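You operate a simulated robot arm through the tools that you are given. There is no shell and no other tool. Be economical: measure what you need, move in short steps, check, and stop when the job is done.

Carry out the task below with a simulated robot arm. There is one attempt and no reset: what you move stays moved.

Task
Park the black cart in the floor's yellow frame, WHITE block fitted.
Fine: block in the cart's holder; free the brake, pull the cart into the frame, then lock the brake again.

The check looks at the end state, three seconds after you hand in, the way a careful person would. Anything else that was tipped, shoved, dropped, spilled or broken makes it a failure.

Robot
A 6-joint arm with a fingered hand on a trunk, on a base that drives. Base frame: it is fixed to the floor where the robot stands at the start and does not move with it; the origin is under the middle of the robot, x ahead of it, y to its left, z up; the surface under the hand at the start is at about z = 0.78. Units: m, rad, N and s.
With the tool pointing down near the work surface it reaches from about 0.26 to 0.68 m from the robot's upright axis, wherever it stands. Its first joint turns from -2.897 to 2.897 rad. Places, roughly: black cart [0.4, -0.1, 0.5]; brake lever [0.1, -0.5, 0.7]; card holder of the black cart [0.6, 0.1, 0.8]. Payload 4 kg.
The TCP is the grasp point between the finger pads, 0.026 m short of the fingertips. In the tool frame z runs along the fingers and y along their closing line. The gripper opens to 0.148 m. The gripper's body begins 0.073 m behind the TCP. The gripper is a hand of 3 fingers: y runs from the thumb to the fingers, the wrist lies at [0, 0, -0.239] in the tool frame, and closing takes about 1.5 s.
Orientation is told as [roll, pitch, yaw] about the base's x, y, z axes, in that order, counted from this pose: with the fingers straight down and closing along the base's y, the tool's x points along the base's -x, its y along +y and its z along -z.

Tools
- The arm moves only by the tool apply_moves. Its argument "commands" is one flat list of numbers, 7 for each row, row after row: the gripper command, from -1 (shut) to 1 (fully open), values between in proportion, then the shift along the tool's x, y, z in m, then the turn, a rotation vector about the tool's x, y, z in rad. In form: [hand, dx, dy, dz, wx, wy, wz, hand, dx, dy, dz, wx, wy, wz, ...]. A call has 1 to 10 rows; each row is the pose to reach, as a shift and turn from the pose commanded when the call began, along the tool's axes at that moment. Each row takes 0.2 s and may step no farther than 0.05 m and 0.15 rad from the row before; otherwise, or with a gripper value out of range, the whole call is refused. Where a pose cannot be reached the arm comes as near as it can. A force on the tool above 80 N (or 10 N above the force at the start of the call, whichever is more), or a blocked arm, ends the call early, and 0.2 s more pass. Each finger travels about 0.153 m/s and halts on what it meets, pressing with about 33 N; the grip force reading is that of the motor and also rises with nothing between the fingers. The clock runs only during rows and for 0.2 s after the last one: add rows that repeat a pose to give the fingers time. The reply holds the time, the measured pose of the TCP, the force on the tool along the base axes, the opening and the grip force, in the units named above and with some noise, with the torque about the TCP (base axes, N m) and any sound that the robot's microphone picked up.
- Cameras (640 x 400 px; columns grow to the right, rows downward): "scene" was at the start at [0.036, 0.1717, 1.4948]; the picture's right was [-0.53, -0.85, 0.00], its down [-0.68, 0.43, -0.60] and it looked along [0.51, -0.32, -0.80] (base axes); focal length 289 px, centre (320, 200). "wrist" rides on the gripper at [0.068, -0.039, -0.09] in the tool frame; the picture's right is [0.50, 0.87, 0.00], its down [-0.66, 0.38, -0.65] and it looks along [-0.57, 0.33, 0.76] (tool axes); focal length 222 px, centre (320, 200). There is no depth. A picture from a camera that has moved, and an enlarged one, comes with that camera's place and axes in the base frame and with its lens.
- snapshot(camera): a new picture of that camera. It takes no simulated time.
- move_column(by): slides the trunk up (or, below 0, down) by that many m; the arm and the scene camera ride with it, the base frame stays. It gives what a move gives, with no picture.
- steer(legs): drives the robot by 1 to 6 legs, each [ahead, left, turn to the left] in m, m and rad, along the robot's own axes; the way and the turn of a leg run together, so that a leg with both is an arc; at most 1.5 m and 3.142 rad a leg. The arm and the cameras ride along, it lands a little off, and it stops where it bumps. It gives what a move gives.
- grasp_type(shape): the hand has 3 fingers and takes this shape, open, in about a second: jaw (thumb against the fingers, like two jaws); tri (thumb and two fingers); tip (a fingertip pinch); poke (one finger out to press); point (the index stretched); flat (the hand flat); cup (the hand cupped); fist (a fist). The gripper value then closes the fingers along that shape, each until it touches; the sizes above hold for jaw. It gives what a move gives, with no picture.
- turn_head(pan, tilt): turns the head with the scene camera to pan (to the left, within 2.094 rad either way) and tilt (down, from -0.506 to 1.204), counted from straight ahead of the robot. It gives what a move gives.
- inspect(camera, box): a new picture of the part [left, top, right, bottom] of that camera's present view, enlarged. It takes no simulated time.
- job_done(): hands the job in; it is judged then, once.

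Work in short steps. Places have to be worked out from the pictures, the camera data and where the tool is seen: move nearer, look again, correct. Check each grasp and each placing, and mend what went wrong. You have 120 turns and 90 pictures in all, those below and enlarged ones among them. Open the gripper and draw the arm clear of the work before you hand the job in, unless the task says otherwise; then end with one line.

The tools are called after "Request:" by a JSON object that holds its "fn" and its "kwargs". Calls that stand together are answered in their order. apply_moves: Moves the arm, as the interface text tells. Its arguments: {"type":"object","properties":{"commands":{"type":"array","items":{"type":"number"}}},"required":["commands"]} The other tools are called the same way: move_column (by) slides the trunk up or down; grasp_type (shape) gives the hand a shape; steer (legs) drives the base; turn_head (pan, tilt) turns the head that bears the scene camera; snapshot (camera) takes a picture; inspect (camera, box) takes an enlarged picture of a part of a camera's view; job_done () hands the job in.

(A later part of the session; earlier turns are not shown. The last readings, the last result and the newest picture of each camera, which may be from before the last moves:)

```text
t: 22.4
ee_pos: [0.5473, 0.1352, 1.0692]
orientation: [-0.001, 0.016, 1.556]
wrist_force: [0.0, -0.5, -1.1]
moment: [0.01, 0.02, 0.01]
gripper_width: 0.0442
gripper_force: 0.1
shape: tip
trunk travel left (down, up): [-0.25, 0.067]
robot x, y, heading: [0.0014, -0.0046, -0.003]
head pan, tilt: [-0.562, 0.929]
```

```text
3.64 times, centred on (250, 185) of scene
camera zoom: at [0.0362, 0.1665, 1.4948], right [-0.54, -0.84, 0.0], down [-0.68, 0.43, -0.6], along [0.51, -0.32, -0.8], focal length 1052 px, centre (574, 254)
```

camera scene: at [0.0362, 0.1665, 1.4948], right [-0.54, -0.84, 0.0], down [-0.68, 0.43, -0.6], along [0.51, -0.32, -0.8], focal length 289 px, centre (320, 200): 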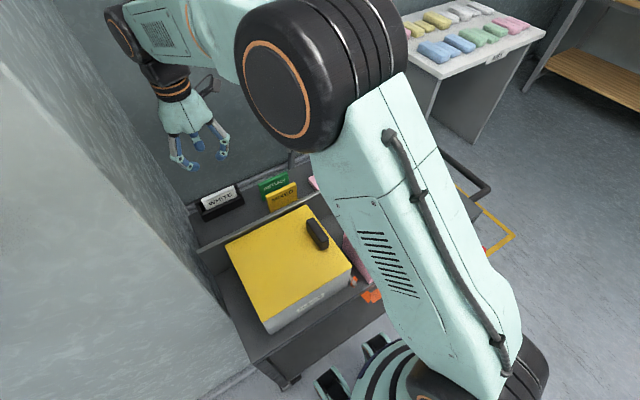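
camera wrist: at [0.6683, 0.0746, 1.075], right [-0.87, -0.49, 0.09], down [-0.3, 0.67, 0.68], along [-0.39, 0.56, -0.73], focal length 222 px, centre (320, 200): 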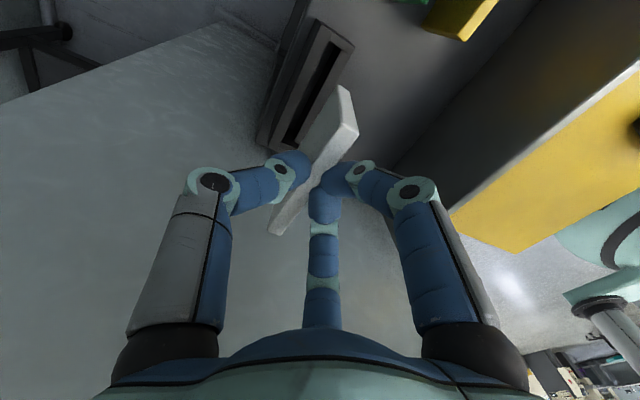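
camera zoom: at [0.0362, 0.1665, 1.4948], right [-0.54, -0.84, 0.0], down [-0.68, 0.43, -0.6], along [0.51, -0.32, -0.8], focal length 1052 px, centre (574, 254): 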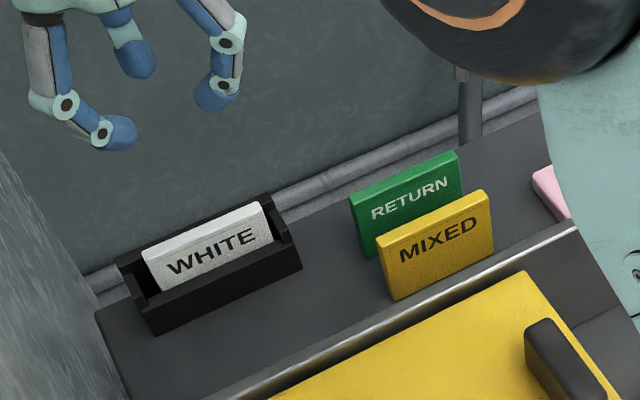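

WHITE sits in the holder and MIXED and RETURN are untouched. Now I look right at the brake lever, handle and yellow frame.

Request:
{"fn": "turn_head", "kwargs": {"pan": -1.3, "tilt": 0.8}}

Request:
{"fn": "snapshot", "kwargs": {"camera": "scene"}}

```text
t: 23.4
ee_pos: [0.5498, 0.1346, 1.0685]
orientation: [-0.002, 0.014, 1.557]
wrist_force: [-0.2, 0.0, -0.6]
moment: [-0.03, 0.02, -0.01]
gripper_width: 0.0439
gripper_force: 0.0
shape: tip
trunk travel left (down, up): [-0.25, 0.067]
robot x, y, heading: [-0.0025, -0.0026, -0.006]
head pan, tilt: [-1.3, 0.799]
```

```text
48 pictures are left
camera scene: at [-0.0044, 0.1284, 1.5049], right [-0.96, -0.27, 0.0], down [-0.19, 0.69, -0.7], along [0.18, -0.67, -0.72], focal length 289 px, centre (320, 200)
```

scene: 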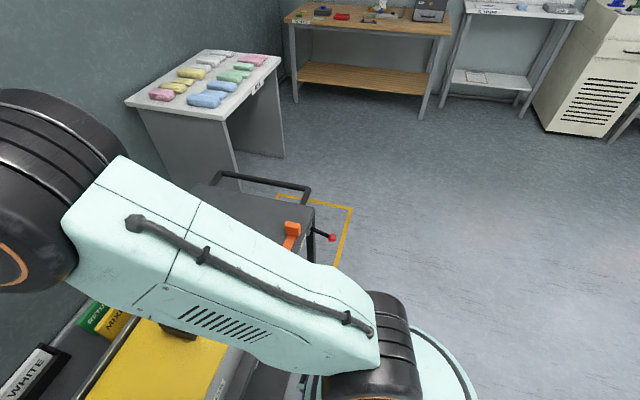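

The red-knobbed black rod near (0.12, -0.46, 0.7) is the brake lever; the U-handle is at the cart's right end and the frame lies beyond. I back away first (so I don't brush the lever), move right, and look.

Request:
{"fn": "steer", "kwargs": {"legs": [[-0.4, 0, 0], [0, -0.45, 0]]}}

Request:
{"fn": "turn_head", "kwargs": {"pan": -0.5, "tilt": 0.75}}

Request:
{"fn": "snapshot", "kwargs": {"camera": "scene"}}

```text
t: 30.0
ee_pos: [0.138, -0.3103, 1.0694]
orientation: [-0.001, 0.016, 1.549]
wrist_force: [-0.1, -0.1, -0.9]
moment: [0.0, -0.01, -0.04]
gripper_width: 0.0442
gripper_force: 0.0
shape: tip
trunk travel left (down, up): [-0.25, 0.067]
robot x, y, heading: [-0.4078, -0.4498, -0.014]
head pan, tilt: [-1.3, 0.799]
```

```text
t: 31.1
ee_pos: [0.1387, -0.3114, 1.0686]
orientation: [-0.003, 0.017, 1.55]
wrist_force: [0.1, 0.4, 0.3]
moment: [-0.01, 0.02, -0.01]
gripper_width: 0.044
gripper_force: 0.0
shape: tip
trunk travel left (down, up): [-0.25, 0.067]
robot x, y, heading: [-0.4089, -0.4484, -0.003]
head pan, tilt: [-0.499, 0.75]
```

```text
47 pictures are left
camera scene: at [-0.363, -0.2774, 1.5089], right [-0.49, -0.87, 0.0], down [-0.6, 0.33, -0.73], along [0.64, -0.36, -0.68], focal length 289 px, centre (320, 200)
```

scene: 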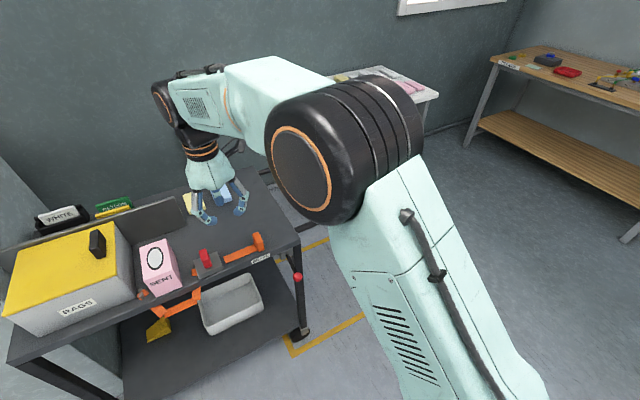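

Request:
{"fn": "inspect", "kwargs": {"camera": "scene", "box": [130, 210, 380, 370]}}

Request:
{"fn": "inspect", "kwargs": {"camera": "scene", "box": [260, 235, 330, 295]}}

```text
2.50 times, centred on (255, 290) of scene
camera zoom: at [-0.363, -0.2774, 1.5089], right [-0.49, -0.87, 0.0], down [-0.6, 0.33, -0.73], along [0.64, -0.36, -0.68], focal length 723 px, centre (482, -25)
```

zoom: 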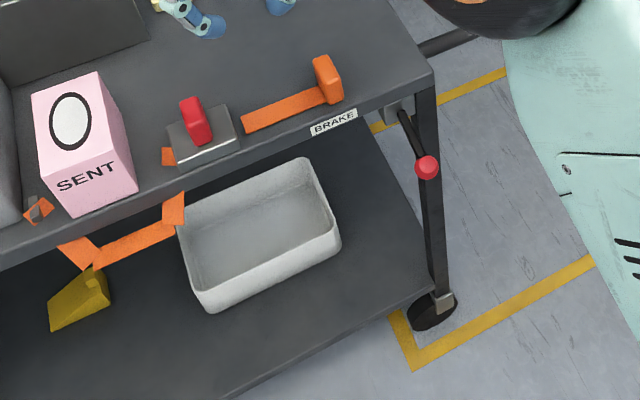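

```text
6.67 times, centred on (295, 265) of scene
camera zoom: at [-0.363, -0.2774, 1.5089], right [-0.49, -0.87, 0.0], down [-0.6, 0.33, -0.73], along [0.64, -0.36, -0.68], focal length 1928 px, centre (487, -233)
```

zoom: 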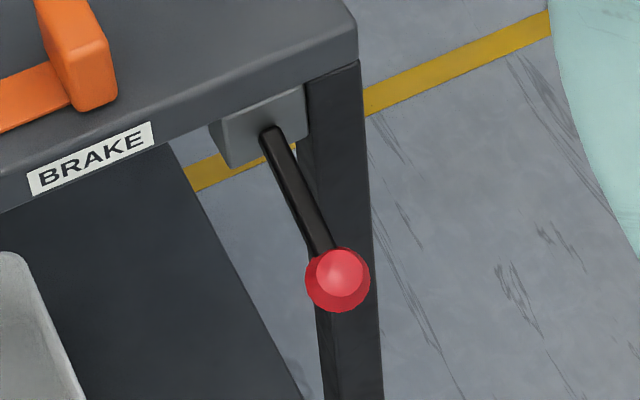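

The brake lever: mount under the table top near (0.19, -0.465, 0.735), ball near (0.116, -0.462, 0.70). I rotate the hand back to yaw 0 and bring it near for a wrist-camera look.

Request:
{"fn": "apply_moves", "kwargs": {"commands": [0.2, 0.019, 0.01, 0, 0, 0, 0.15, 0.2, 0.038, 0.02, 0, 0, 0, 0.3, 0.2, 0.057, 0.03, 0, 0, 0, 0.45, 0.2, 0.076, 0.04, 0, 0, 0, 0.6, 0.2, 0.095, 0.05, 0, 0, 0, 0.75, 0.2, 0.114, 0.06, 0, 0, 0, 0.9, 0.2, 0.133, 0.07, 0, 0, 0, 1.05, 0.2, 0.152, 0.08, 0, 0, 0, 1.2, 0.2, 0.171, 0.09, 0, 0, 0, 1.35, 0.2, 0.19, 0.1, 0, 0, 0, 1.5]}}

Request:
{"fn": "apply_moves", "kwargs": {"commands": [0.2, 0, 0, 0.04, 0, 0, 0.05, 0.2, 0, 0, 0.08, 0, 0, 0.05, 0.2, 0, 0, 0.12, 0, 0, 0.05, 0.2, 0, 0, 0.16, 0, 0, 0.05, 0.2, 0, 0, 0.2, 0, 0, 0.05, 0.2, 0, 0, 0.24, 0, 0, 0.05]}}

Request:
{"fn": "snapshot", "kwargs": {"camera": "wrist"}}

Request:
{"fn": "snapshot", "kwargs": {"camera": "scene"}}

```text
t: 33.3
ee_pos: [0.0314, -0.5, 1.0719]
orientation: [-0.016, -0.002, 0.051]
wrist_force: [1.1, 0.5, 0.3]
moment: [-0.03, 0.02, 0.0]
gripper_width: 0.0882
gripper_force: 0.1
shape: tip
trunk travel left (down, up): [-0.25, 0.067]
robot x, y, heading: [-0.4131, -0.449, -0.006]
head pan, tilt: [-0.499, 0.75]
```

```text
t: 34.7
ee_pos: [0.0336, -0.5054, 0.8321]
orientation: [-0.016, -0.002, -0.001]
wrist_force: [0.0, -0.6, 0.1]
moment: [-0.04, 0.01, -0.01]
gripper_width: 0.0884
gripper_force: 0.1
shape: tip
trunk travel left (down, up): [-0.25, 0.067]
robot x, y, heading: [-0.4074, -0.4462, -0.008]
head pan, tilt: [-0.499, 0.75]
```

```text
44 pictures are left
camera wrist: at [-0.0333, -0.5427, 0.9248], right [-0.5, 0.87, -0.01], down [0.65, 0.39, 0.65], along [0.57, 0.32, -0.76], focal length 222 px, centre (320, 200)
```

wrist: 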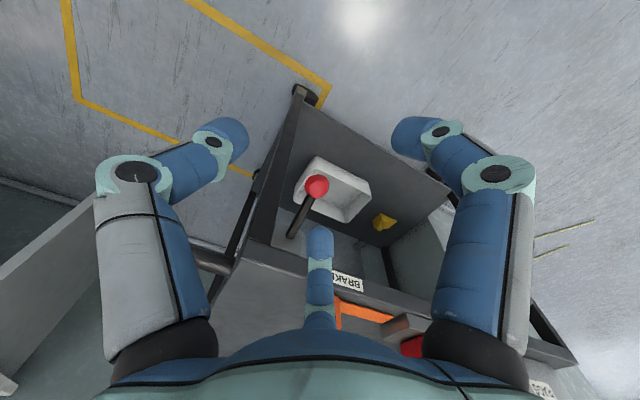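

```text
43 pictures are left
camera scene: at [-0.3622, -0.2774, 1.5088], right [-0.49, -0.87, 0.0], down [-0.6, 0.33, -0.73], along [0.64, -0.36, -0.68], focal length 289 px, centre (320, 200)
```

scene: 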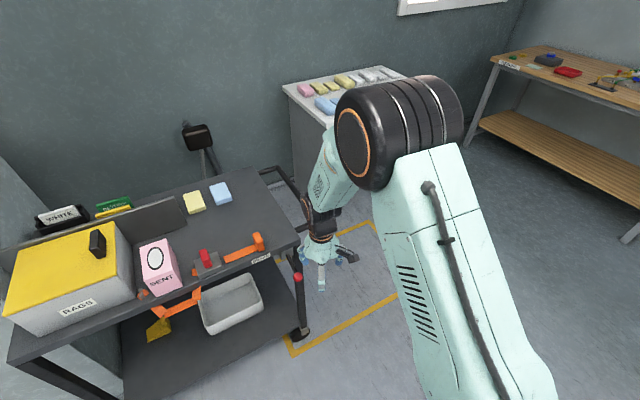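

Triangulated: pivot (0.183, -0.464, 0.735), ball (0.118, -0.462, 0.70), so the rod points out and about 28° down and should swing up/down. I position above the ball with yaw 30° so the rod lies between two fingers.

Request:
{"fn": "apply_moves", "kwargs": {"commands": [0, -0.02, 0.011, 0, 0, 0, -0.13, 0, -0.042, 0.022, 0, 0, 0, -0.26, 0, -0.063, 0.033, 0, 0, 0, -0.39, 0, -0.084, 0.043, 0, 0, 0, -0.52, 0, -0.084, 0.043, 0.04, 0, 0, -0.52]}}

Request:
{"fn": "snapshot", "kwargs": {"camera": "wrist"}}

Request:
{"fn": "inspect", "kwargs": {"camera": "scene", "box": [240, 190, 370, 310]}}

```text
t: 35.9
ee_pos: [0.1193, -0.4631, 0.7921]
orientation: [-0.015, 0.006, 0.523]
wrist_force: [0.8, -0.5, 0.8]
moment: [0.01, 0.05, 0.01]
gripper_width: 0.0745
gripper_force: 0.0
shape: tip
trunk travel left (down, up): [-0.25, 0.067]
robot x, y, heading: [-0.4086, -0.4478, -0.01]
head pan, tilt: [-0.499, 0.75]
```

```text
42 pictures are left
camera wrist: at [0.0798, -0.5295, 0.8844], right [-0.87, 0.5, -0.01], down [0.38, 0.67, 0.64], along [0.33, 0.55, -0.77], focal length 222 px, centre (320, 200)
```

wrist: 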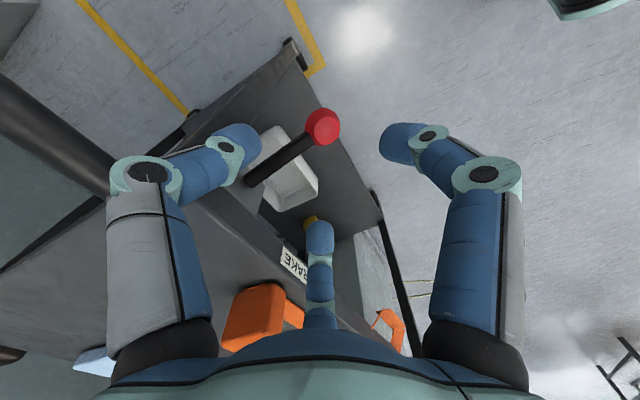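

```text
3.33 times, centred on (305, 250) of scene
camera zoom: at [-0.3622, -0.2775, 1.5088], right [-0.49, -0.87, 0.0], down [-0.6, 0.33, -0.73], along [0.64, -0.36, -0.68], focal length 964 px, centre (370, 33)
```

zoom: 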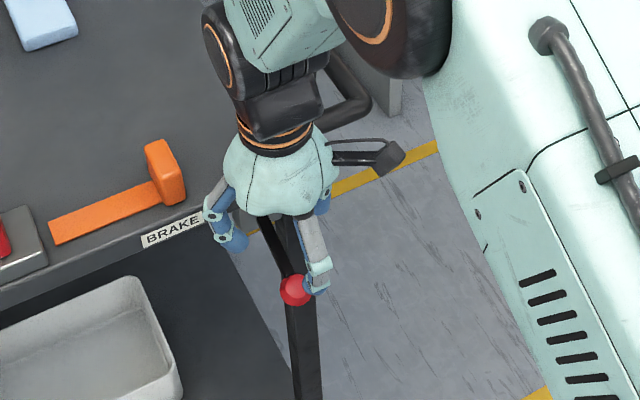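

Aligned above the ball. Lowering so the fingertips surround it.

Request:
{"fn": "apply_moves", "kwargs": {"commands": [0, 0, 0.002, 0.04, 0, 0, 0, 0, 0, 0.003, 0.08, 0, 0, 0]}}

Request:
{"fn": "snapshot", "kwargs": {"camera": "wrist"}}

```text
t: 36.5
ee_pos: [0.1181, -0.4584, 0.7106]
orientation: [-0.018, 0.005, 0.52]
wrist_force: [0.0, 0.0, 0.0]
moment: [0.02, 0.02, 0.0]
gripper_width: 0.0745
gripper_force: 0.1
shape: tip
trunk travel left (down, up): [-0.25, 0.067]
robot x, y, heading: [-0.4115, -0.4519, -0.009]
head pan, tilt: [-0.499, 0.75]
```

```text
40 pictures are left
camera wrist: at [0.0793, -0.5249, 0.8028], right [-0.86, 0.5, -0.01], down [0.38, 0.66, 0.64], along [0.33, 0.55, -0.77], focal length 222 px, centre (320, 200)
```

wrist: 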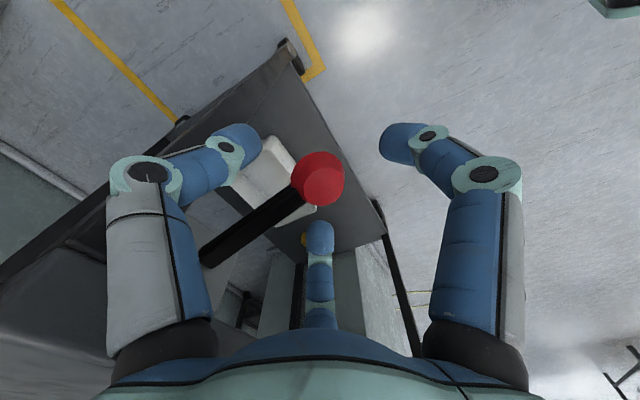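

The ball is centred between the tips. Closing on it.

Request:
{"fn": "apply_moves", "kwargs": {"commands": [-1, 0, 0, 0.003, 0, 0, 0, -1, 0, 0, 0.003, 0, 0, 0, -1, 0, 0, 0.003, 0, 0, 0, -1, 0, 0, 0.003, 0, 0, 0, -1, 0, 0, 0.003, 0, 0, 0]}}

Request:
{"fn": "snapshot", "kwargs": {"camera": "wrist"}}

```text
t: 37.7
ee_pos: [0.1166, -0.4599, 0.7095]
orientation: [-0.012, 0.008, 0.52]
wrist_force: [-3.1, 1.3, -3.5]
moment: [0.02, 0.07, 0.02]
gripper_width: 0.0238
gripper_force: 33.0
shape: tip
trunk travel left (down, up): [-0.25, 0.067]
robot x, y, heading: [-0.4117, -0.4467, -0.008]
head pan, tilt: [-0.499, 0.75]
```

```text
39 pictures are left
camera wrist: at [0.0786, -0.5255, 0.8012], right [-0.86, 0.5, -0.01], down [0.38, 0.66, 0.64], along [0.33, 0.55, -0.77], focal length 222 px, centre (320, 200)
```

wrist: 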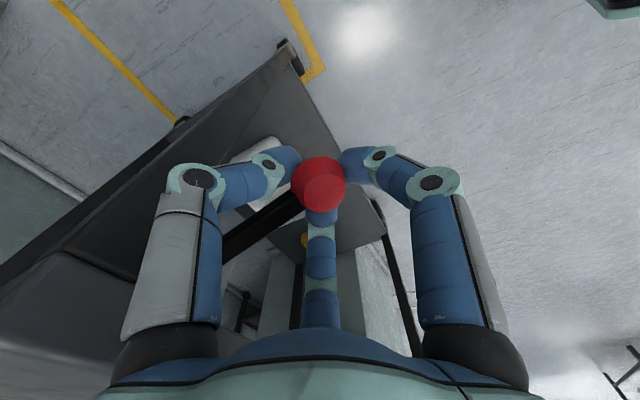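

Ball gripped. I try swinging the lever up along its arc, starting with a small step to feel resistance.

Request:
{"fn": "apply_moves", "kwargs": {"commands": [-1, 0.003, 0.002, -0.008, 0, 0, 0, -1, 0.005, 0.003, -0.016, 0, 0, 0]}}

```text
t: 38.3
ee_pos: [0.1125, -0.4591, 0.7237]
orientation: [-0.015, 0.007, 0.52]
wrist_force: [0.9, 0.3, -1.1]
moment: [-0.02, 0.01, 0.0]
gripper_width: 0.0192
gripper_force: 32.4
shape: tip
trunk travel left (down, up): [-0.25, 0.067]
robot x, y, heading: [-0.4131, -0.4487, -0.011]
head pan, tilt: [-0.499, 0.75]
```

Request:
{"fn": "snapshot", "kwargs": {"camera": "wrist"}}

Request:
{"fn": "inspect", "kwargs": {"camera": "scene", "box": [260, 235, 330, 295]}}

```text
38 pictures are left
camera wrist: at [0.0734, -0.5254, 0.8161], right [-0.86, 0.5, -0.01], down [0.38, 0.66, 0.64], along [0.33, 0.55, -0.76], focal length 222 px, centre (320, 200)
```

wrist: 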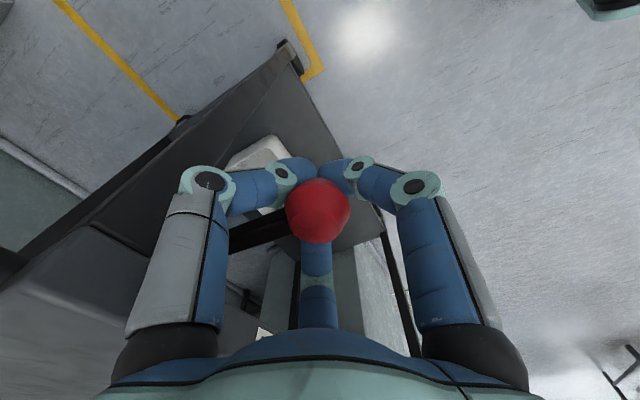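

```text
6.67 times, centred on (295, 265) of scene
camera zoom: at [-0.3628, -0.2774, 1.5089], right [-0.49, -0.87, 0.0], down [-0.6, 0.33, -0.73], along [0.64, -0.36, -0.68], focal length 1928 px, centre (487, -233)
```

zoom: 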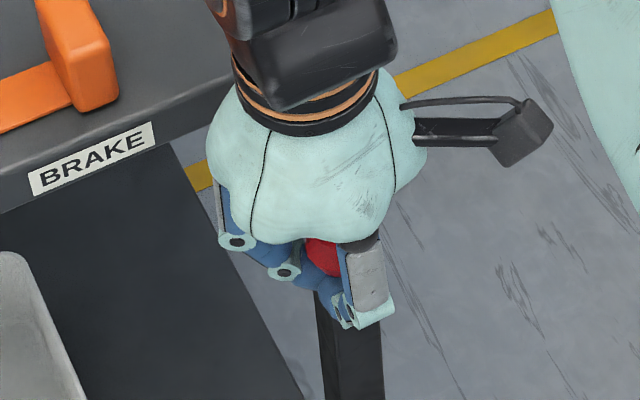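

The squeeze popped the ball up into the palm: lever is now about horizontal and the fingers are hooked under the ball. I keep lifting and watch the force.

Request:
{"fn": "apply_moves", "kwargs": {"commands": [-1, 0, 0, -0.012, 0, 0, 0, -1, -0.002, -0.001, -0.024, 0, 0, 0, -1, -0.005, -0.003, -0.036, 0, 0, 0]}}

Request:
{"fn": "snapshot", "kwargs": {"camera": "wrist"}}

```text
t: 39.1
ee_pos: [0.1172, -0.4587, 0.755]
orientation: [-0.009, 0.014, 0.521]
wrist_force: [-2.7, -3.0, -46.5]
moment: [0.32, 0.15, -0.05]
gripper_width: 0.0169
gripper_force: 33.2
shape: tip
trunk travel left (down, up): [-0.25, 0.067]
robot x, y, heading: [-0.4133, -0.4527, -0.012]
head pan, tilt: [-0.499, 0.75]
```

```text
36 pictures are left
camera wrist: at [0.0801, -0.5256, 0.8477], right [-0.86, 0.5, 0.0], down [0.39, 0.66, 0.64], along [0.32, 0.55, -0.77], focal length 222 px, centre (320, 200)
```

wrist: 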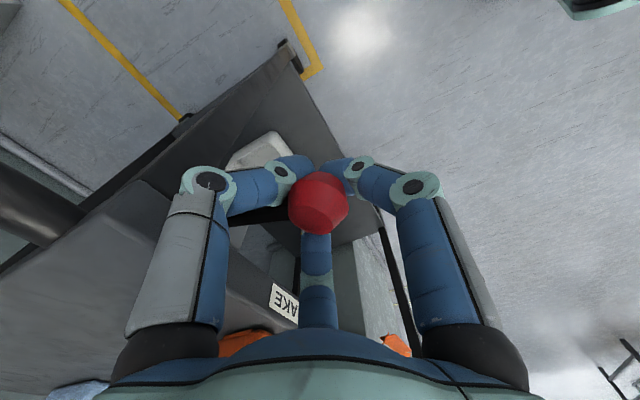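

46 N: the lever is at its upper stop. I ease off 6 mm, open, and check it stays up.

Request:
{"fn": "apply_moves", "kwargs": {"commands": [-1, 0, 0, 0.007, 0, 0, 0, 0, 0, 0, 0.007, 0, 0, 0, 0, 0, 0, 0.007, 0, 0, 0, 0, 0, 0, 0.007, 0, 0, 0]}}

Request:
{"fn": "apply_moves", "kwargs": {"commands": [0, 0, 0, -0.04, 0, 0, 0, 0, 0, 0, -0.08, 0, 0, 0, 0, 0, 0, -0.12, 0, 0, 0, 0, 0.04, 0.02, -0.14, 0, 0, 0, 0, 0.08, 0.04, -0.15, 0, 0, 0]}}

Request:
{"fn": "snapshot", "kwargs": {"camera": "scene"}}

Request:
{"fn": "inspect", "kwargs": {"camera": "scene", "box": [260, 235, 330, 295]}}

```text
t: 40.1
ee_pos: [0.1191, -0.4577, 0.7541]
orientation: [-0.016, 0.006, 0.522]
wrist_force: [0.5, 0.4, 0.0]
moment: [0.0, -0.01, -0.03]
gripper_width: 0.0734
gripper_force: 0.0
shape: tip
trunk travel left (down, up): [-0.25, 0.067]
robot x, y, heading: [-0.4085, -0.4477, -0.006]
head pan, tilt: [-0.499, 0.75]
```

```text
t: 41.3
ee_pos: [0.0275, -0.4603, 0.9034]
orientation: [-0.013, 0.007, 0.518]
wrist_force: [-0.9, 0.2, -0.1]
moment: [-0.01, 0.0, -0.01]
gripper_width: 0.0735
gripper_force: 0.1
shape: tip
trunk travel left (down, up): [-0.25, 0.067]
robot x, y, heading: [-0.4142, -0.4503, -0.012]
head pan, tilt: [-0.499, 0.75]
```

```text
35 pictures are left
camera scene: at [-0.3639, -0.2773, 1.5089], right [-0.49, -0.87, 0.0], down [-0.6, 0.33, -0.73], along [0.64, -0.36, -0.68], focal length 289 px, centre (320, 200)
```

scene: 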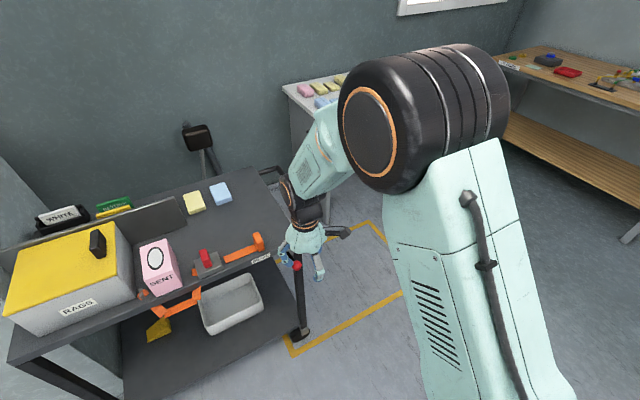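

```text
6.67 times, centred on (295, 265) of scene
camera zoom: at [-0.3639, -0.2773, 1.5089], right [-0.49, -0.87, 0.0], down [-0.6, 0.33, -0.73], along [0.64, -0.36, -0.68], focal length 1928 px, centre (487, -233)
```

zoom: 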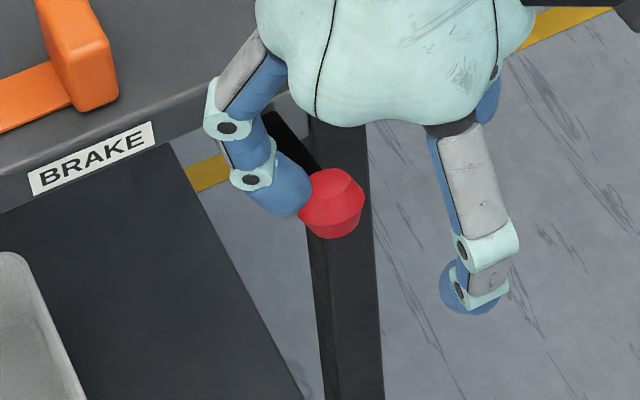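

The lever stays up (z about 0.765). Now the handle: I raise the hand, drive closer to the cart's right end, and look at the handle bar.

Request:
{"fn": "apply_moves", "kwargs": {"commands": [0.5, 0, 0, -0.04, 0, 0, 0.13, 0.5, 0, 0, -0.08, 0, 0, 0.26, 0.5, 0, 0, -0.12, 0, 0, 0.39, 0.5, 0, 0, -0.14, 0, 0, 0.52]}}

Request:
{"fn": "steer", "kwargs": {"legs": [[0, -0.2, 0], [0.22, 0, 0]]}}

Request:
{"fn": "snapshot", "kwargs": {"camera": "wrist"}}

Request:
{"fn": "snapshot", "kwargs": {"camera": "scene"}}

```text
t: 42.3
ee_pos: [0.0286, -0.4587, 1.0423]
orientation: [-0.017, 0.001, -0.003]
wrist_force: [0.1, 0.4, 0.0]
moment: [0.04, -0.01, 0.01]
gripper_width: 0.1105
gripper_force: 0.0
shape: tip
trunk travel left (down, up): [-0.25, 0.067]
robot x, y, heading: [-0.413, -0.4484, -0.011]
head pan, tilt: [-0.499, 0.75]
```

```text
t: 46.1
ee_pos: [0.2492, -0.6689, 1.0409]
orientation: [-0.016, -0.001, -0.003]
wrist_force: [0.2, -0.2, 0.5]
moment: [0.02, 0.0, 0.0]
gripper_width: 0.1106
gripper_force: 0.1
shape: tip
trunk travel left (down, up): [-0.25, 0.067]
robot x, y, heading: [-0.1901, -0.6564, -0.013]
head pan, tilt: [-0.499, 0.75]
```

```text
33 pictures are left
camera wrist: at [0.1814, -0.7066, 1.1335], right [-0.5, 0.87, -0.01], down [0.66, 0.39, 0.65], along [0.57, 0.31, -0.76], focal length 222 px, centre (320, 200)
```

wrist: 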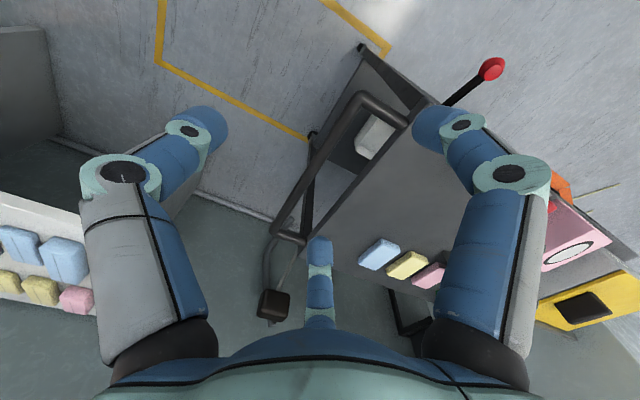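

```text
32 pictures are left
camera scene: at [-0.1416, -0.4851, 1.5088], right [-0.49, -0.87, 0.0], down [-0.59, 0.33, -0.73], along [0.64, -0.36, -0.68], focal length 289 px, centre (320, 200)
```

scene: 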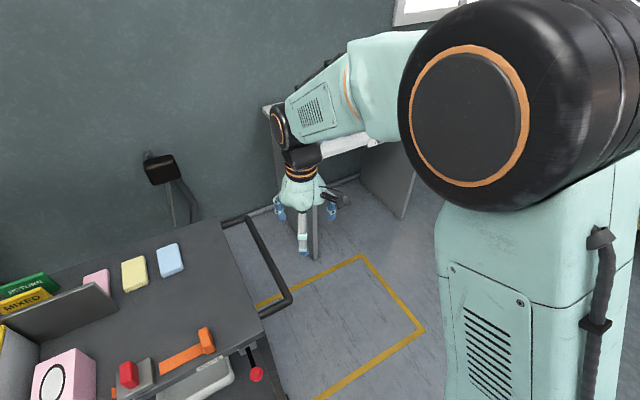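

The handle bar runs along x from 0.243 to 0.585 at y about -0.603, z about 0.787. I bring the open hand above its middle.

Request:
{"fn": "apply_moves", "kwargs": {"commands": [0.8, -0.04, 0.018, 0, 0, 0, 0, 0.8, -0.08, 0.036, 0, 0, 0, 0, 0.8, -0.12, 0.054, 0.02, 0, 0, 0, 0.8, -0.15, 0.07, 0.05, 0, 0, 0, 0.8, -0.165, 0.071, 0.09, 0, 0, 0, 0.8, -0.165, 0.071, 0.13, 0, 0, 0]}}

Request:
{"fn": "snapshot", "kwargs": {"camera": "wrist"}}

Request:
{"fn": "inspect", "kwargs": {"camera": "scene", "box": [200, 180, 360, 320]}}

```text
t: 47.5
ee_pos: [0.414, -0.5997, 0.9096]
orientation: [-0.017, -0.001, -0.003]
wrist_force: [0.2, 0.4, 0.5]
moment: [0.0, -0.02, 0.0]
gripper_width: 0.1329
gripper_force: 0.0
shape: tip
trunk travel left (down, up): [-0.25, 0.067]
robot x, y, heading: [-0.1926, -0.655, -0.015]
head pan, tilt: [-0.499, 0.75]
```

```text
31 pictures are left
camera wrist: at [0.3472, -0.6376, 1.0012], right [-0.5, 0.87, -0.01], down [0.66, 0.39, 0.65], along [0.57, 0.31, -0.76], focal length 222 px, centre (320, 200)
```

wrist: 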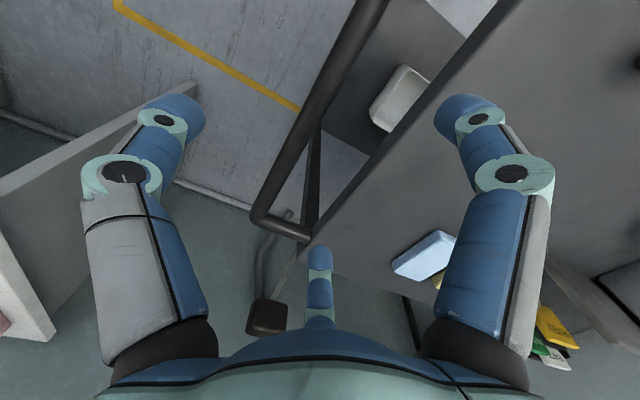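

```text
2.86 times, centred on (280, 250) of scene
camera zoom: at [-0.1421, -0.4849, 1.5088], right [-0.49, -0.87, 0.0], down [-0.59, 0.33, -0.73], along [0.64, -0.36, -0.68], focal length 826 px, centre (434, 57)
```

zoom: 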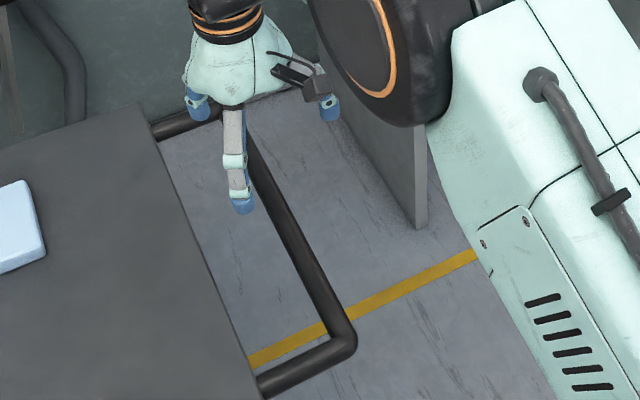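

The bar is at y -0.6005 under the hand. Descending so the fingers straddle it, then closing.

Request:
{"fn": "apply_moves", "kwargs": {"commands": [0.8, 0, 0.001, 0.04, 0, 0, 0, 0.8, 0, 0.002, 0.08, 0, 0, 0, 0.8, 0, 0.003, 0.118, 0, 0, 0]}}

Request:
{"fn": "snapshot", "kwargs": {"camera": "wrist"}}

```text
t: 48.3
ee_pos: [0.4145, -0.5997, 0.7921]
orientation: [-0.016, -0.001, -0.005]
wrist_force: [-0.5, -0.6, 0.6]
moment: [0.0, 0.01, 0.01]
gripper_width: 0.1332
gripper_force: 0.1
shape: tip
trunk travel left (down, up): [-0.25, 0.067]
robot x, y, heading: [-0.1933, -0.6544, -0.015]
head pan, tilt: [-0.499, 0.75]
```

```text
29 pictures are left
camera wrist: at [0.3474, -0.6379, 0.8833], right [-0.5, 0.87, -0.01], down [0.66, 0.39, 0.65], along [0.57, 0.31, -0.76], focal length 222 px, centre (320, 200)
```

wrist: 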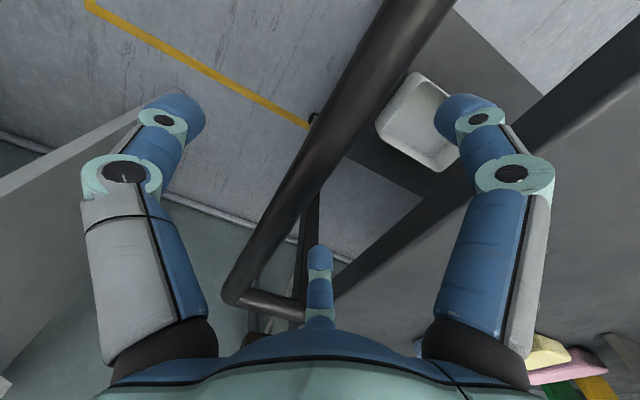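

The bar sits between thumb and fingers. I go 8 mm deeper and close.

Request:
{"fn": "apply_moves", "kwargs": {"commands": [0.8, 0, -0.002, 0.008, 0, 0, 0, -1, 0, -0.002, 0.008, 0, 0, 0, -1, 0, -0.002, 0.008, 0, 0, 0, -1, 0, -0.002, 0.008, 0, 0, 0, -1, 0, -0.002, 0.008, 0, 0, 0, -1, 0, -0.002, 0.008, 0, 0, 0, -1, 0, -0.002, 0.008, 0, 0, 0]}}

Request:
{"fn": "snapshot", "kwargs": {"camera": "wrist"}}

```text
t: 49.9
ee_pos: [0.4151, -0.6031, 0.7852]
orientation: [-0.015, -0.001, -0.005]
wrist_force: [0.5, -2.4, 2.9]
moment: [-0.14, 0.0, 0.0]
gripper_width: 0.0209
gripper_force: 33.0
shape: tip
trunk travel left (down, up): [-0.25, 0.067]
robot x, y, heading: [-0.1901, -0.658, -0.012]
head pan, tilt: [-0.499, 0.75]
```

```text
28 pictures are left
camera wrist: at [0.3472, -0.641, 0.8769], right [-0.5, 0.87, -0.01], down [0.66, 0.39, 0.65], along [0.57, 0.31, -0.76], focal length 222 px, centre (320, 200)
```

wrist: 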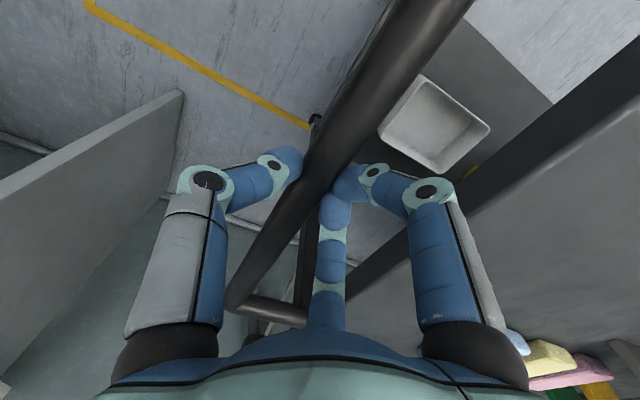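

The bar is firmly gripped. A short test pull of 5 cm.

Request:
{"fn": "steer", "kwargs": {"legs": [[0, -0.06, 0]]}}

Request:
{"fn": "snapshot", "kwargs": {"camera": "scene"}}

```text
t: 51.0
ee_pos: [0.4146, -0.6587, 0.7852]
orientation: [-0.016, -0.004, -0.004]
wrist_force: [5.8, 4.3, 5.4]
moment: [0.02, -0.12, 0.05]
gripper_width: 0.0187
gripper_force: 32.9
shape: tip
trunk travel left (down, up): [-0.25, 0.067]
robot x, y, heading: [-0.1908, -0.7159, -0.016]
head pan, tilt: [-0.499, 0.75]
```

```text
27 pictures are left
camera scene: at [-0.1433, -0.5418, 1.5088], right [-0.49, -0.87, 0.0], down [-0.59, 0.33, -0.73], along [0.64, -0.36, -0.68], focal length 289 px, centre (320, 200)
```

scene: 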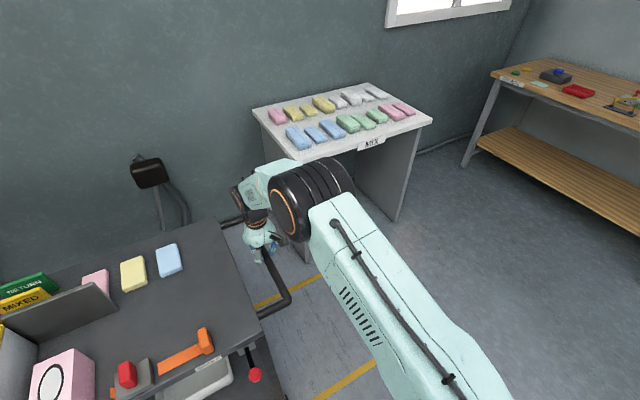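

The cart follows (57 mm). Frame outer edges estimate: y -0.40..-1.26, x 0.145..0.69, so total cart shift should be about -0.70. I pull most of the remaining way.

Request:
{"fn": "steer", "kwargs": {"legs": [[0, -0.3, 0]]}}

Request:
{"fn": "steer", "kwargs": {"legs": [[0, -0.25, 0]]}}

Request:
{"fn": "turn_head", "kwargs": {"pan": 0.1, "tilt": 0.9}}

Request:
{"fn": "snapshot", "kwargs": {"camera": "scene"}}

```text
t: 54.2
ee_pos: [0.4139, -0.9548, 0.7839]
orientation: [-0.014, -0.005, -0.004]
wrist_force: [25.9, -3.0, 10.2]
moment: [-0.1, -0.54, 0.23]
gripper_width: 0.0182
gripper_force: 33.2
shape: tip
trunk travel left (down, up): [-0.25, 0.067]
robot x, y, heading: [-0.1967, -1.0071, -0.016]
head pan, tilt: [-0.499, 0.75]
```

```text
t: 57.0
ee_pos: [0.4091, -1.2008, 0.7846]
orientation: [-0.015, -0.013, 0.006]
wrist_force: [30.2, -2.9, 6.9]
moment: [-0.1, -0.64, 0.3]
gripper_width: 0.018
gripper_force: 33.1
shape: tip
trunk travel left (down, up): [-0.25, 0.067]
robot x, y, heading: [-0.1943, -1.2597, -0.008]
head pan, tilt: [-0.499, 0.75]
```

```text
t: 58.0
ee_pos: [0.4118, -1.2019, 0.7858]
orientation: [-0.015, -0.013, 0.004]
wrist_force: [19.3, -0.9, -3.9]
moment: [-0.09, -0.39, 0.17]
gripper_width: 0.0177
gripper_force: 33.3
shape: tip
trunk travel left (down, up): [-0.25, 0.067]
robot x, y, heading: [-0.2005, -1.2569, -0.006]
head pan, tilt: [0.099, 0.901]
```

```text
26 pictures are left
camera scene: at [-0.1457, -1.0414, 1.4969], right [0.09, -1.0, 0.0], down [-0.78, -0.07, -0.62], along [0.62, 0.06, -0.78], focal length 289 px, centre (320, 200)
```

scene: 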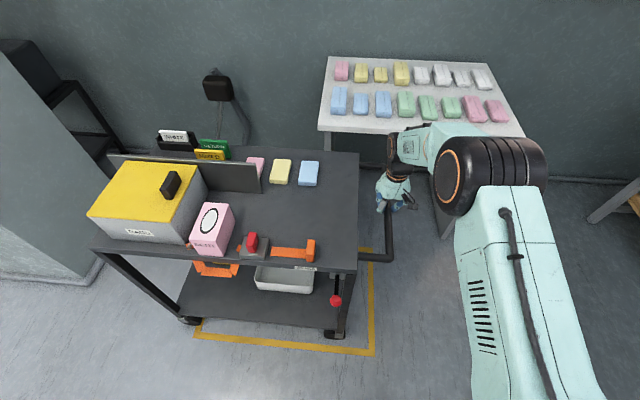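

Excellent view: frame outer y -0.410..-1.261 (centre -0.836); cart body centre is at y -0.738, well aligned. I pull another 0.098 m.

Request:
{"fn": "steer", "kwargs": {"legs": [[0, -0.098, 0]]}}

Request:
{"fn": "turn_head", "kwargs": {"pan": 0.35, "tilt": 0.9}}

Request:
{"fn": "snapshot", "kwargs": {"camera": "scene"}}

```text
t: 59.6
ee_pos: [0.4107, -1.2984, 0.7857]
orientation: [-0.014, -0.012, 0.003]
wrist_force: [23.7, -2.4, 1.3]
moment: [-0.14, -0.42, 0.27]
gripper_width: 0.0181
gripper_force: 32.9
shape: tip
trunk travel left (down, up): [-0.25, 0.067]
robot x, y, heading: [-0.1962, -1.3595, -0.008]
head pan, tilt: [0.099, 0.901]
```

```text
t: 60.3
ee_pos: [0.4123, -1.2995, 0.7852]
orientation: [-0.014, -0.014, 0.005]
wrist_force: [13.9, -2.7, -6.7]
moment: [-0.16, -0.24, 0.2]
gripper_width: 0.0179
gripper_force: 33.3
shape: tip
trunk travel left (down, up): [-0.25, 0.067]
robot x, y, heading: [-0.1943, -1.3555, -0.007]
head pan, tilt: [0.351, 0.901]
```

```text
25 pictures are left
camera scene: at [-0.1504, -1.12, 1.4969], right [0.34, -0.94, 0.0], down [-0.74, -0.26, -0.62], along [0.58, 0.21, -0.78], focal length 289 px, centre (320, 200)
```

scene: 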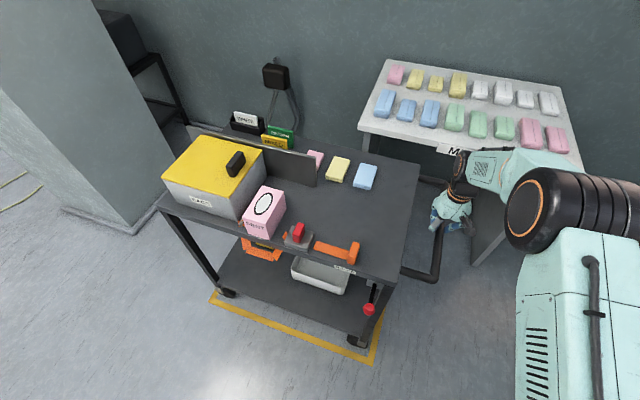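

Request:
{"fn": "inspect", "kwargs": {"camera": "scene", "box": [150, 200, 430, 375]}}

```text
2.29 times, centred on (290, 288) of scene
camera zoom: at [-0.1504, -1.12, 1.4969], right [0.34, -0.94, 0.0], down [-0.74, -0.26, -0.62], along [0.58, 0.21, -0.78], focal length 661 px, centre (389, 0)
```

zoom: 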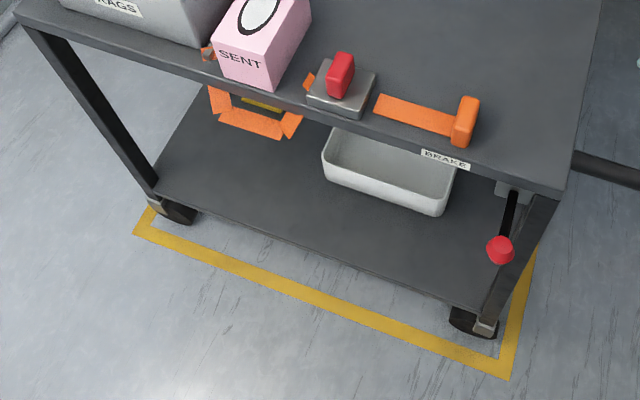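

Cart body is y -0.462..-1.210, centred on the frame (inner y -0.429..-1.243), front edge 0.19 vs inner line 0.173. I release the handle and rise, then check the far side.

Request:
{"fn": "apply_moves", "kwargs": {"commands": [-0.5, 0, 0, 0, 0, 0, 0, 0, 0, 0, 0, 0, 0, 0, 0.8, 0, 0, 0, 0, 0, 0, 0.8, 0, 0, 0, 0, 0, 0, 0.8, 0, 0, 0, 0, 0, 0]}}

Request:
{"fn": "apply_moves", "kwargs": {"commands": [0.8, 0, 0, -0.04, 0, 0, 0, 0.8, 0, 0, -0.08, 0, 0, 0, 0.8, 0, 0, -0.12, 0, 0, 0, 0.8, 0, 0, -0.16, 0, 0, 0, 0.8, 0, 0, -0.2, 0, 0, 0, 0.8, 0, 0, -0.24, 0, 0, 0]}}

Request:
{"fn": "snapshot", "kwargs": {"camera": "wrist"}}

```text
t: 61.5
ee_pos: [0.4096, -1.2988, 0.7862]
orientation: [-0.014, -0.014, 0.004]
wrist_force: [-0.3, -0.5, -0.4]
moment: [0.01, -0.02, 0.0]
gripper_width: 0.1331
gripper_force: 0.1
shape: tip
trunk travel left (down, up): [-0.25, 0.067]
robot x, y, heading: [-0.1983, -1.3558, -0.007]
head pan, tilt: [0.351, 0.901]
```

```text
t: 62.9
ee_pos: [0.4047, -1.2924, 1.0282]
orientation: [-0.014, -0.015, 0.004]
wrist_force: [0.9, 0.6, -0.8]
moment: [0.0, 0.01, -0.01]
gripper_width: 0.1328
gripper_force: 0.1
shape: tip
trunk travel left (down, up): [-0.25, 0.067]
robot x, y, heading: [-0.1976, -1.3552, -0.011]
head pan, tilt: [0.351, 0.901]
```

```text
23 pictures are left
camera wrist: at [0.3363, -1.3314, 1.119], right [-0.5, 0.86, -0.02], down [0.65, 0.39, 0.66], along [0.58, 0.32, -0.75], focal length 222 px, centre (320, 200)
```

wrist: 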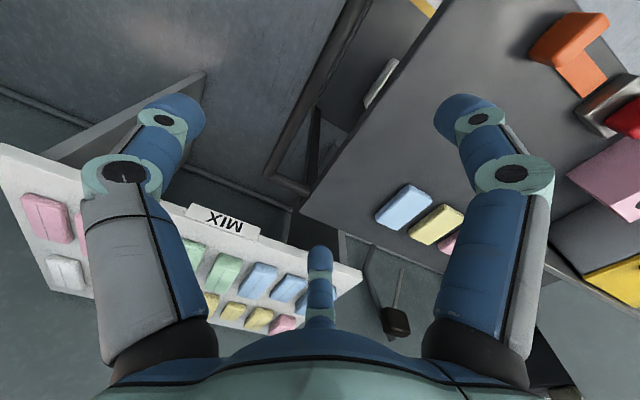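

Request:
{"fn": "steer", "kwargs": {"legs": [[-0.1, 0, 0], [0, -0.5, 0]]}}

Request:
{"fn": "turn_head", "kwargs": {"pan": 0.45, "tilt": 0.8}}

Request:
{"fn": "snapshot", "kwargs": {"camera": "scene"}}

```text
t: 68.6
ee_pos: [0.3001, -1.7955, 1.0265]
orientation: [-0.014, -0.014, 0.0]
wrist_force: [-0.2, 0.0, 0.1]
moment: [-0.01, 0.01, 0.0]
gripper_width: 0.1328
gripper_force: 0.0
shape: tip
trunk travel left (down, up): [-0.25, 0.067]
robot x, y, heading: [-0.3035, -1.8547, -0.014]
head pan, tilt: [0.351, 0.901]
```

```text
t: 69.2
ee_pos: [0.3008, -1.7951, 1.0272]
orientation: [-0.015, -0.015, 0.0]
wrist_force: [-0.6, 0.1, 0.7]
moment: [0.02, 0.0, 0.01]
gripper_width: 0.1327
gripper_force: 0.1
shape: tip
trunk travel left (down, up): [-0.25, 0.067]
robot x, y, heading: [-0.3063, -1.8567, -0.012]
head pan, tilt: [0.45, 0.799]
```

```text
22 pictures are left
camera scene: at [-0.2542, -1.61, 1.5048], right [0.42, -0.91, 0.0], down [-0.65, -0.3, -0.7], along [0.63, 0.3, -0.72], focal length 289 px, centre (320, 200)
```

scene: 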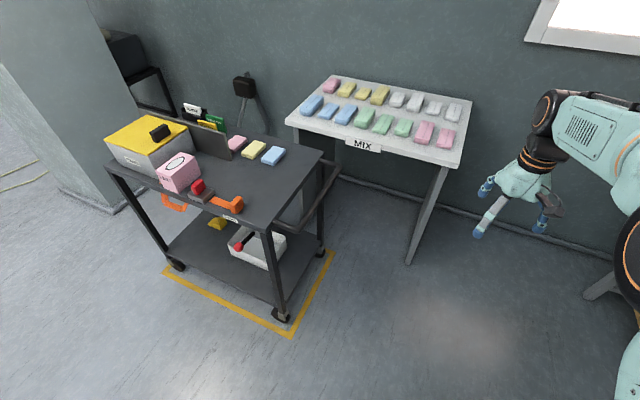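

Request:
{"fn": "inspect", "kwargs": {"camera": "scene", "box": [230, 220, 350, 345]}}

Request:
{"fn": "inspect", "kwargs": {"camera": "scene", "box": [100, 90, 340, 240]}}

```text
3.20 times, centred on (290, 282) of scene
camera zoom: at [-0.2542, -1.61, 1.5048], right [0.42, -0.91, 0.0], down [-0.65, -0.3, -0.7], along [0.63, 0.3, -0.72], focal length 926 px, centre (416, -64)
```

zoom: 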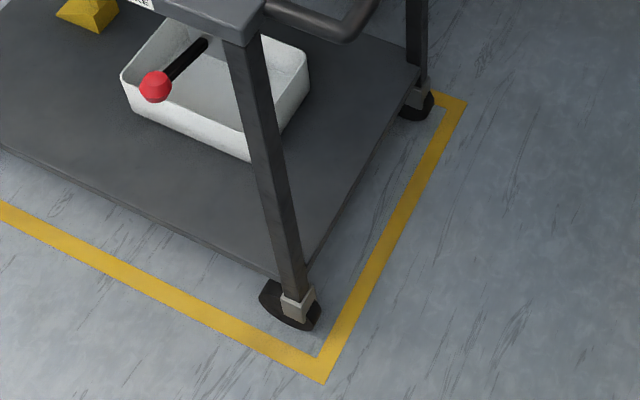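

```text
2.67 times, centred on (220, 165) of scene
camera zoom: at [-0.2542, -1.61, 1.5048], right [0.42, -0.91, 0.0], down [-0.65, -0.3, -0.7], along [0.63, 0.3, -0.72], focal length 771 px, centre (587, 293)
```

zoom: 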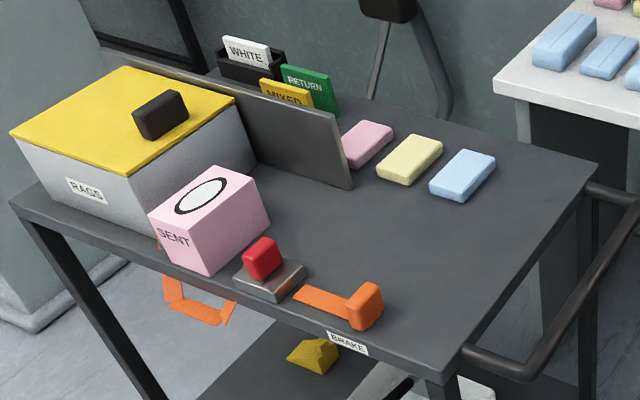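

Frame outer is x 0.139–0.7135, so the cart (centre x 0.424) and all four wheels are inside it, with contents undisturbed. Now back to the lever to lock it: drive to in front of it.

Request:
{"fn": "steer", "kwargs": {"legs": [[-0.1, 0, 0], [0, 0.7, 0]]}}

Request:
{"fn": "turn_head", "kwargs": {"pan": -0.1, "tilt": 0.9}}

Request:
{"fn": "apply_moves", "kwargs": {"commands": [-1, 0.04, -0.01, 0, 0, 0, 0, -1, 0.08, -0.03, 0, 0, 0, 0, -1, 0.1, -0.06, 0, 0, 0, 0, -1, 0.1, -0.06, 0, 0, 0, 0, -1, 0.1, -0.06, 0, 0, 0, 0, -1, 0.1, -0.06, 0, 0, 0, 0]}}

Request:
{"fn": "snapshot", "kwargs": {"camera": "scene"}}

Request:
{"fn": "snapshot", "kwargs": {"camera": "wrist"}}

```text
t: 76.4
ee_pos: [0.2045, -1.108, 1.0272]
orientation: [-0.014, -0.016, 0.007]
wrist_force: [0.4, 0.4, 0.7]
moment: [0.01, 0.01, -0.04]
gripper_width: 0.133
gripper_force: 0.0
shape: tip
trunk travel left (down, up): [-0.25, 0.067]
robot x, y, heading: [-0.3993, -1.1715, -0.006]
head pan, tilt: [0.45, 0.799]
```

```text
t: 77.4
ee_pos: [0.2051, -1.1089, 1.0284]
orientation: [-0.015, -0.015, 0.007]
wrist_force: [0.1, 0.4, -0.6]
moment: [0.0, -0.02, -0.02]
gripper_width: 0.1328
gripper_force: 0.1
shape: tip
trunk travel left (down, up): [-0.25, 0.067]
robot x, y, heading: [-0.3966, -1.1724, -0.006]
head pan, tilt: [-0.099, 0.901]
```

```text
t: 78.8
ee_pos: [0.1053, -1.1714, 1.0249]
orientation: [-0.013, -0.014, 0.007]
wrist_force: [-0.4, 0.7, -0.4]
moment: [0.03, 0.02, -0.05]
gripper_width: 0.0001
gripper_force: 32.7
shape: tip
trunk travel left (down, up): [-0.25, 0.067]
robot x, y, heading: [-0.4013, -1.1703, -0.007]
head pan, tilt: [-0.099, 0.901]
```

```text
19 pictures are left
camera scene: at [-0.3487, -0.9704, 1.4969], right [-0.1, -0.99, 0.0], down [-0.78, 0.08, -0.62], along [0.62, -0.06, -0.78], focal length 289 px, centre (320, 200)
```

scene: 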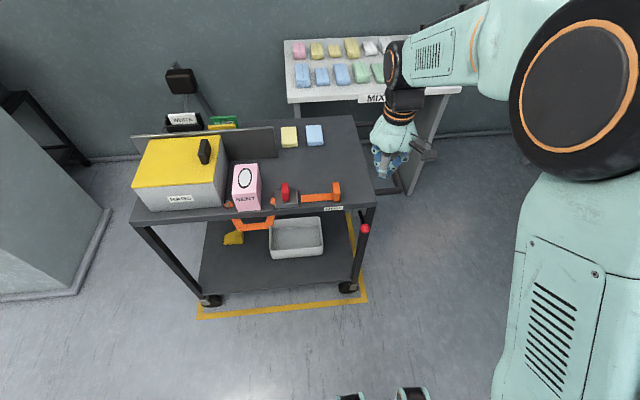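

```text
18 pictures are left
camera wrist: at [0.037, -1.2096, 1.1163], right [-0.51, 0.86, -0.02], down [0.64, 0.39, 0.66], along [0.57, 0.32, -0.75], focal length 222 px, centre (320, 200)
```

wrist: 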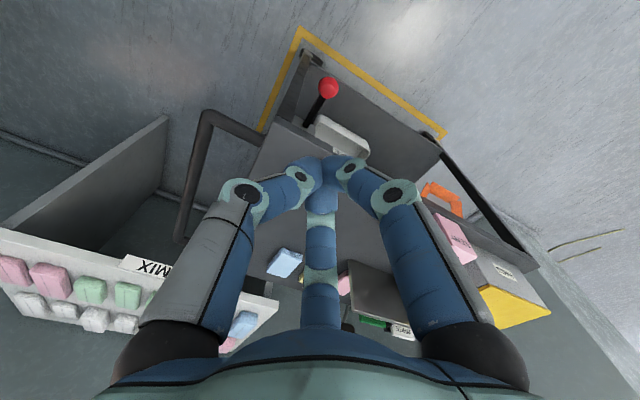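

Lever ball now about (0.110, -1.158, 0.765). With closed fingertips I descend just above it and check alignment.

Request:
{"fn": "apply_moves", "kwargs": {"commands": [-1, -0.007, 0.013, 0.04, 0, 0, 0, -1, -0.007, 0.013, 0.08, 0, 0, 0, -1, -0.007, 0.013, 0.12, 0, 0, 0, -1, -0.007, 0.013, 0.16, 0, 0, 0, -1, -0.007, 0.013, 0.195, 0, 0, 0]}}

Request:
{"fn": "snapshot", "kwargs": {"camera": "wrist"}}

Request:
{"fn": "inspect", "kwargs": {"camera": "scene", "box": [320, 170, 420, 260]}}

```text
t: 80.0
ee_pos: [0.1154, -1.161, 0.8334]
orientation: [-0.013, -0.013, 0.005]
wrist_force: [-0.9, -0.3, 0.2]
moment: [-0.04, 0.01, 0.01]
gripper_width: 0.0
gripper_force: 32.7
shape: tip
trunk travel left (down, up): [-0.25, 0.067]
robot x, y, heading: [-0.3974, -1.1749, -0.007]
head pan, tilt: [-0.099, 0.901]
```

```text
17 pictures are left
camera wrist: at [0.0481, -1.1997, 0.9239], right [-0.51, 0.86, -0.02], down [0.64, 0.39, 0.66], along [0.57, 0.32, -0.75], focal length 222 px, centre (320, 200)
```

wrist: 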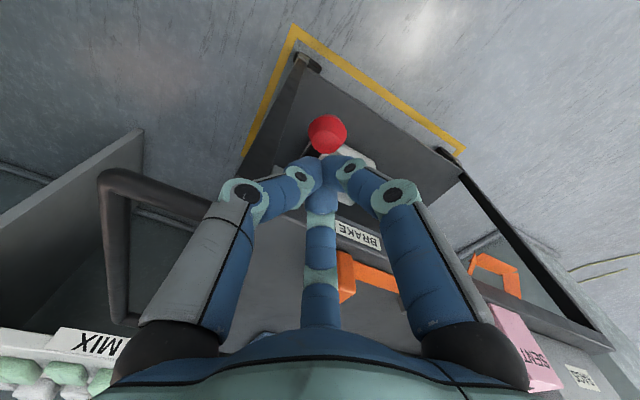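

```text
4.44 times, centred on (370, 215) of scene
camera zoom: at [-0.3482, -0.9704, 1.4969], right [-0.1, -0.99, 0.0], down [-0.78, 0.08, -0.62], along [0.62, -0.06, -0.78], focal length 1285 px, centre (98, 133)
```

zoom: 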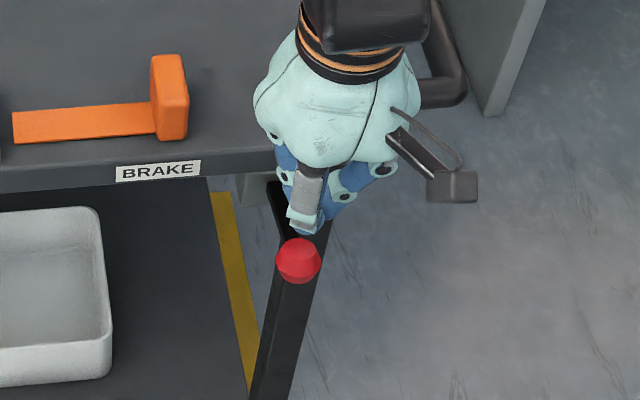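

Aligned (tips about 7 mm on the rod side of the ball's centre). I press down in small steps toward the lower stop.

Request:
{"fn": "apply_moves", "kwargs": {"commands": [-1, 0.004, 0, 0.02, 0, 0, 0, -1, 0.004, 0, 0.035, 0, 0, 0, -1, 0.004, 0, 0.05, 0, 0, 0, -1, 0.004, 0, 0.065, 0, 0, 0, -1, 0.004, 0, 0.08, 0, 0, 0]}}

Request:
{"fn": "inspect", "kwargs": {"camera": "scene", "box": [320, 170, 420, 260]}}

```text
t: 81.2
ee_pos: [0.1109, -1.1592, 0.7514]
orientation: [-0.013, -0.014, 0.005]
wrist_force: [-0.1, 0.5, -0.5]
moment: [0.02, 0.01, 0.0]
gripper_width: 0.0003
gripper_force: 33.1
shape: tip
trunk travel left (down, up): [-0.25, 0.067]
robot x, y, heading: [-0.3962, -1.1744, -0.005]
head pan, tilt: [-0.099, 0.901]
```

```text
4.44 times, centred on (370, 215) of scene
camera zoom: at [-0.3485, -0.9705, 1.4969], right [-0.1, -0.99, 0.0], down [-0.78, 0.08, -0.62], along [0.62, -0.06, -0.78], focal length 1285 px, centre (98, 133)
```

zoom: 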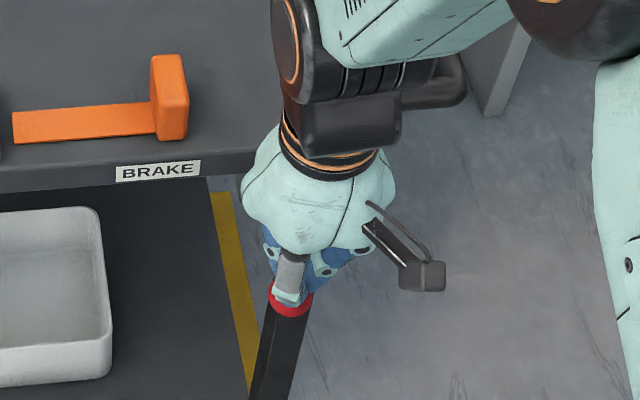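

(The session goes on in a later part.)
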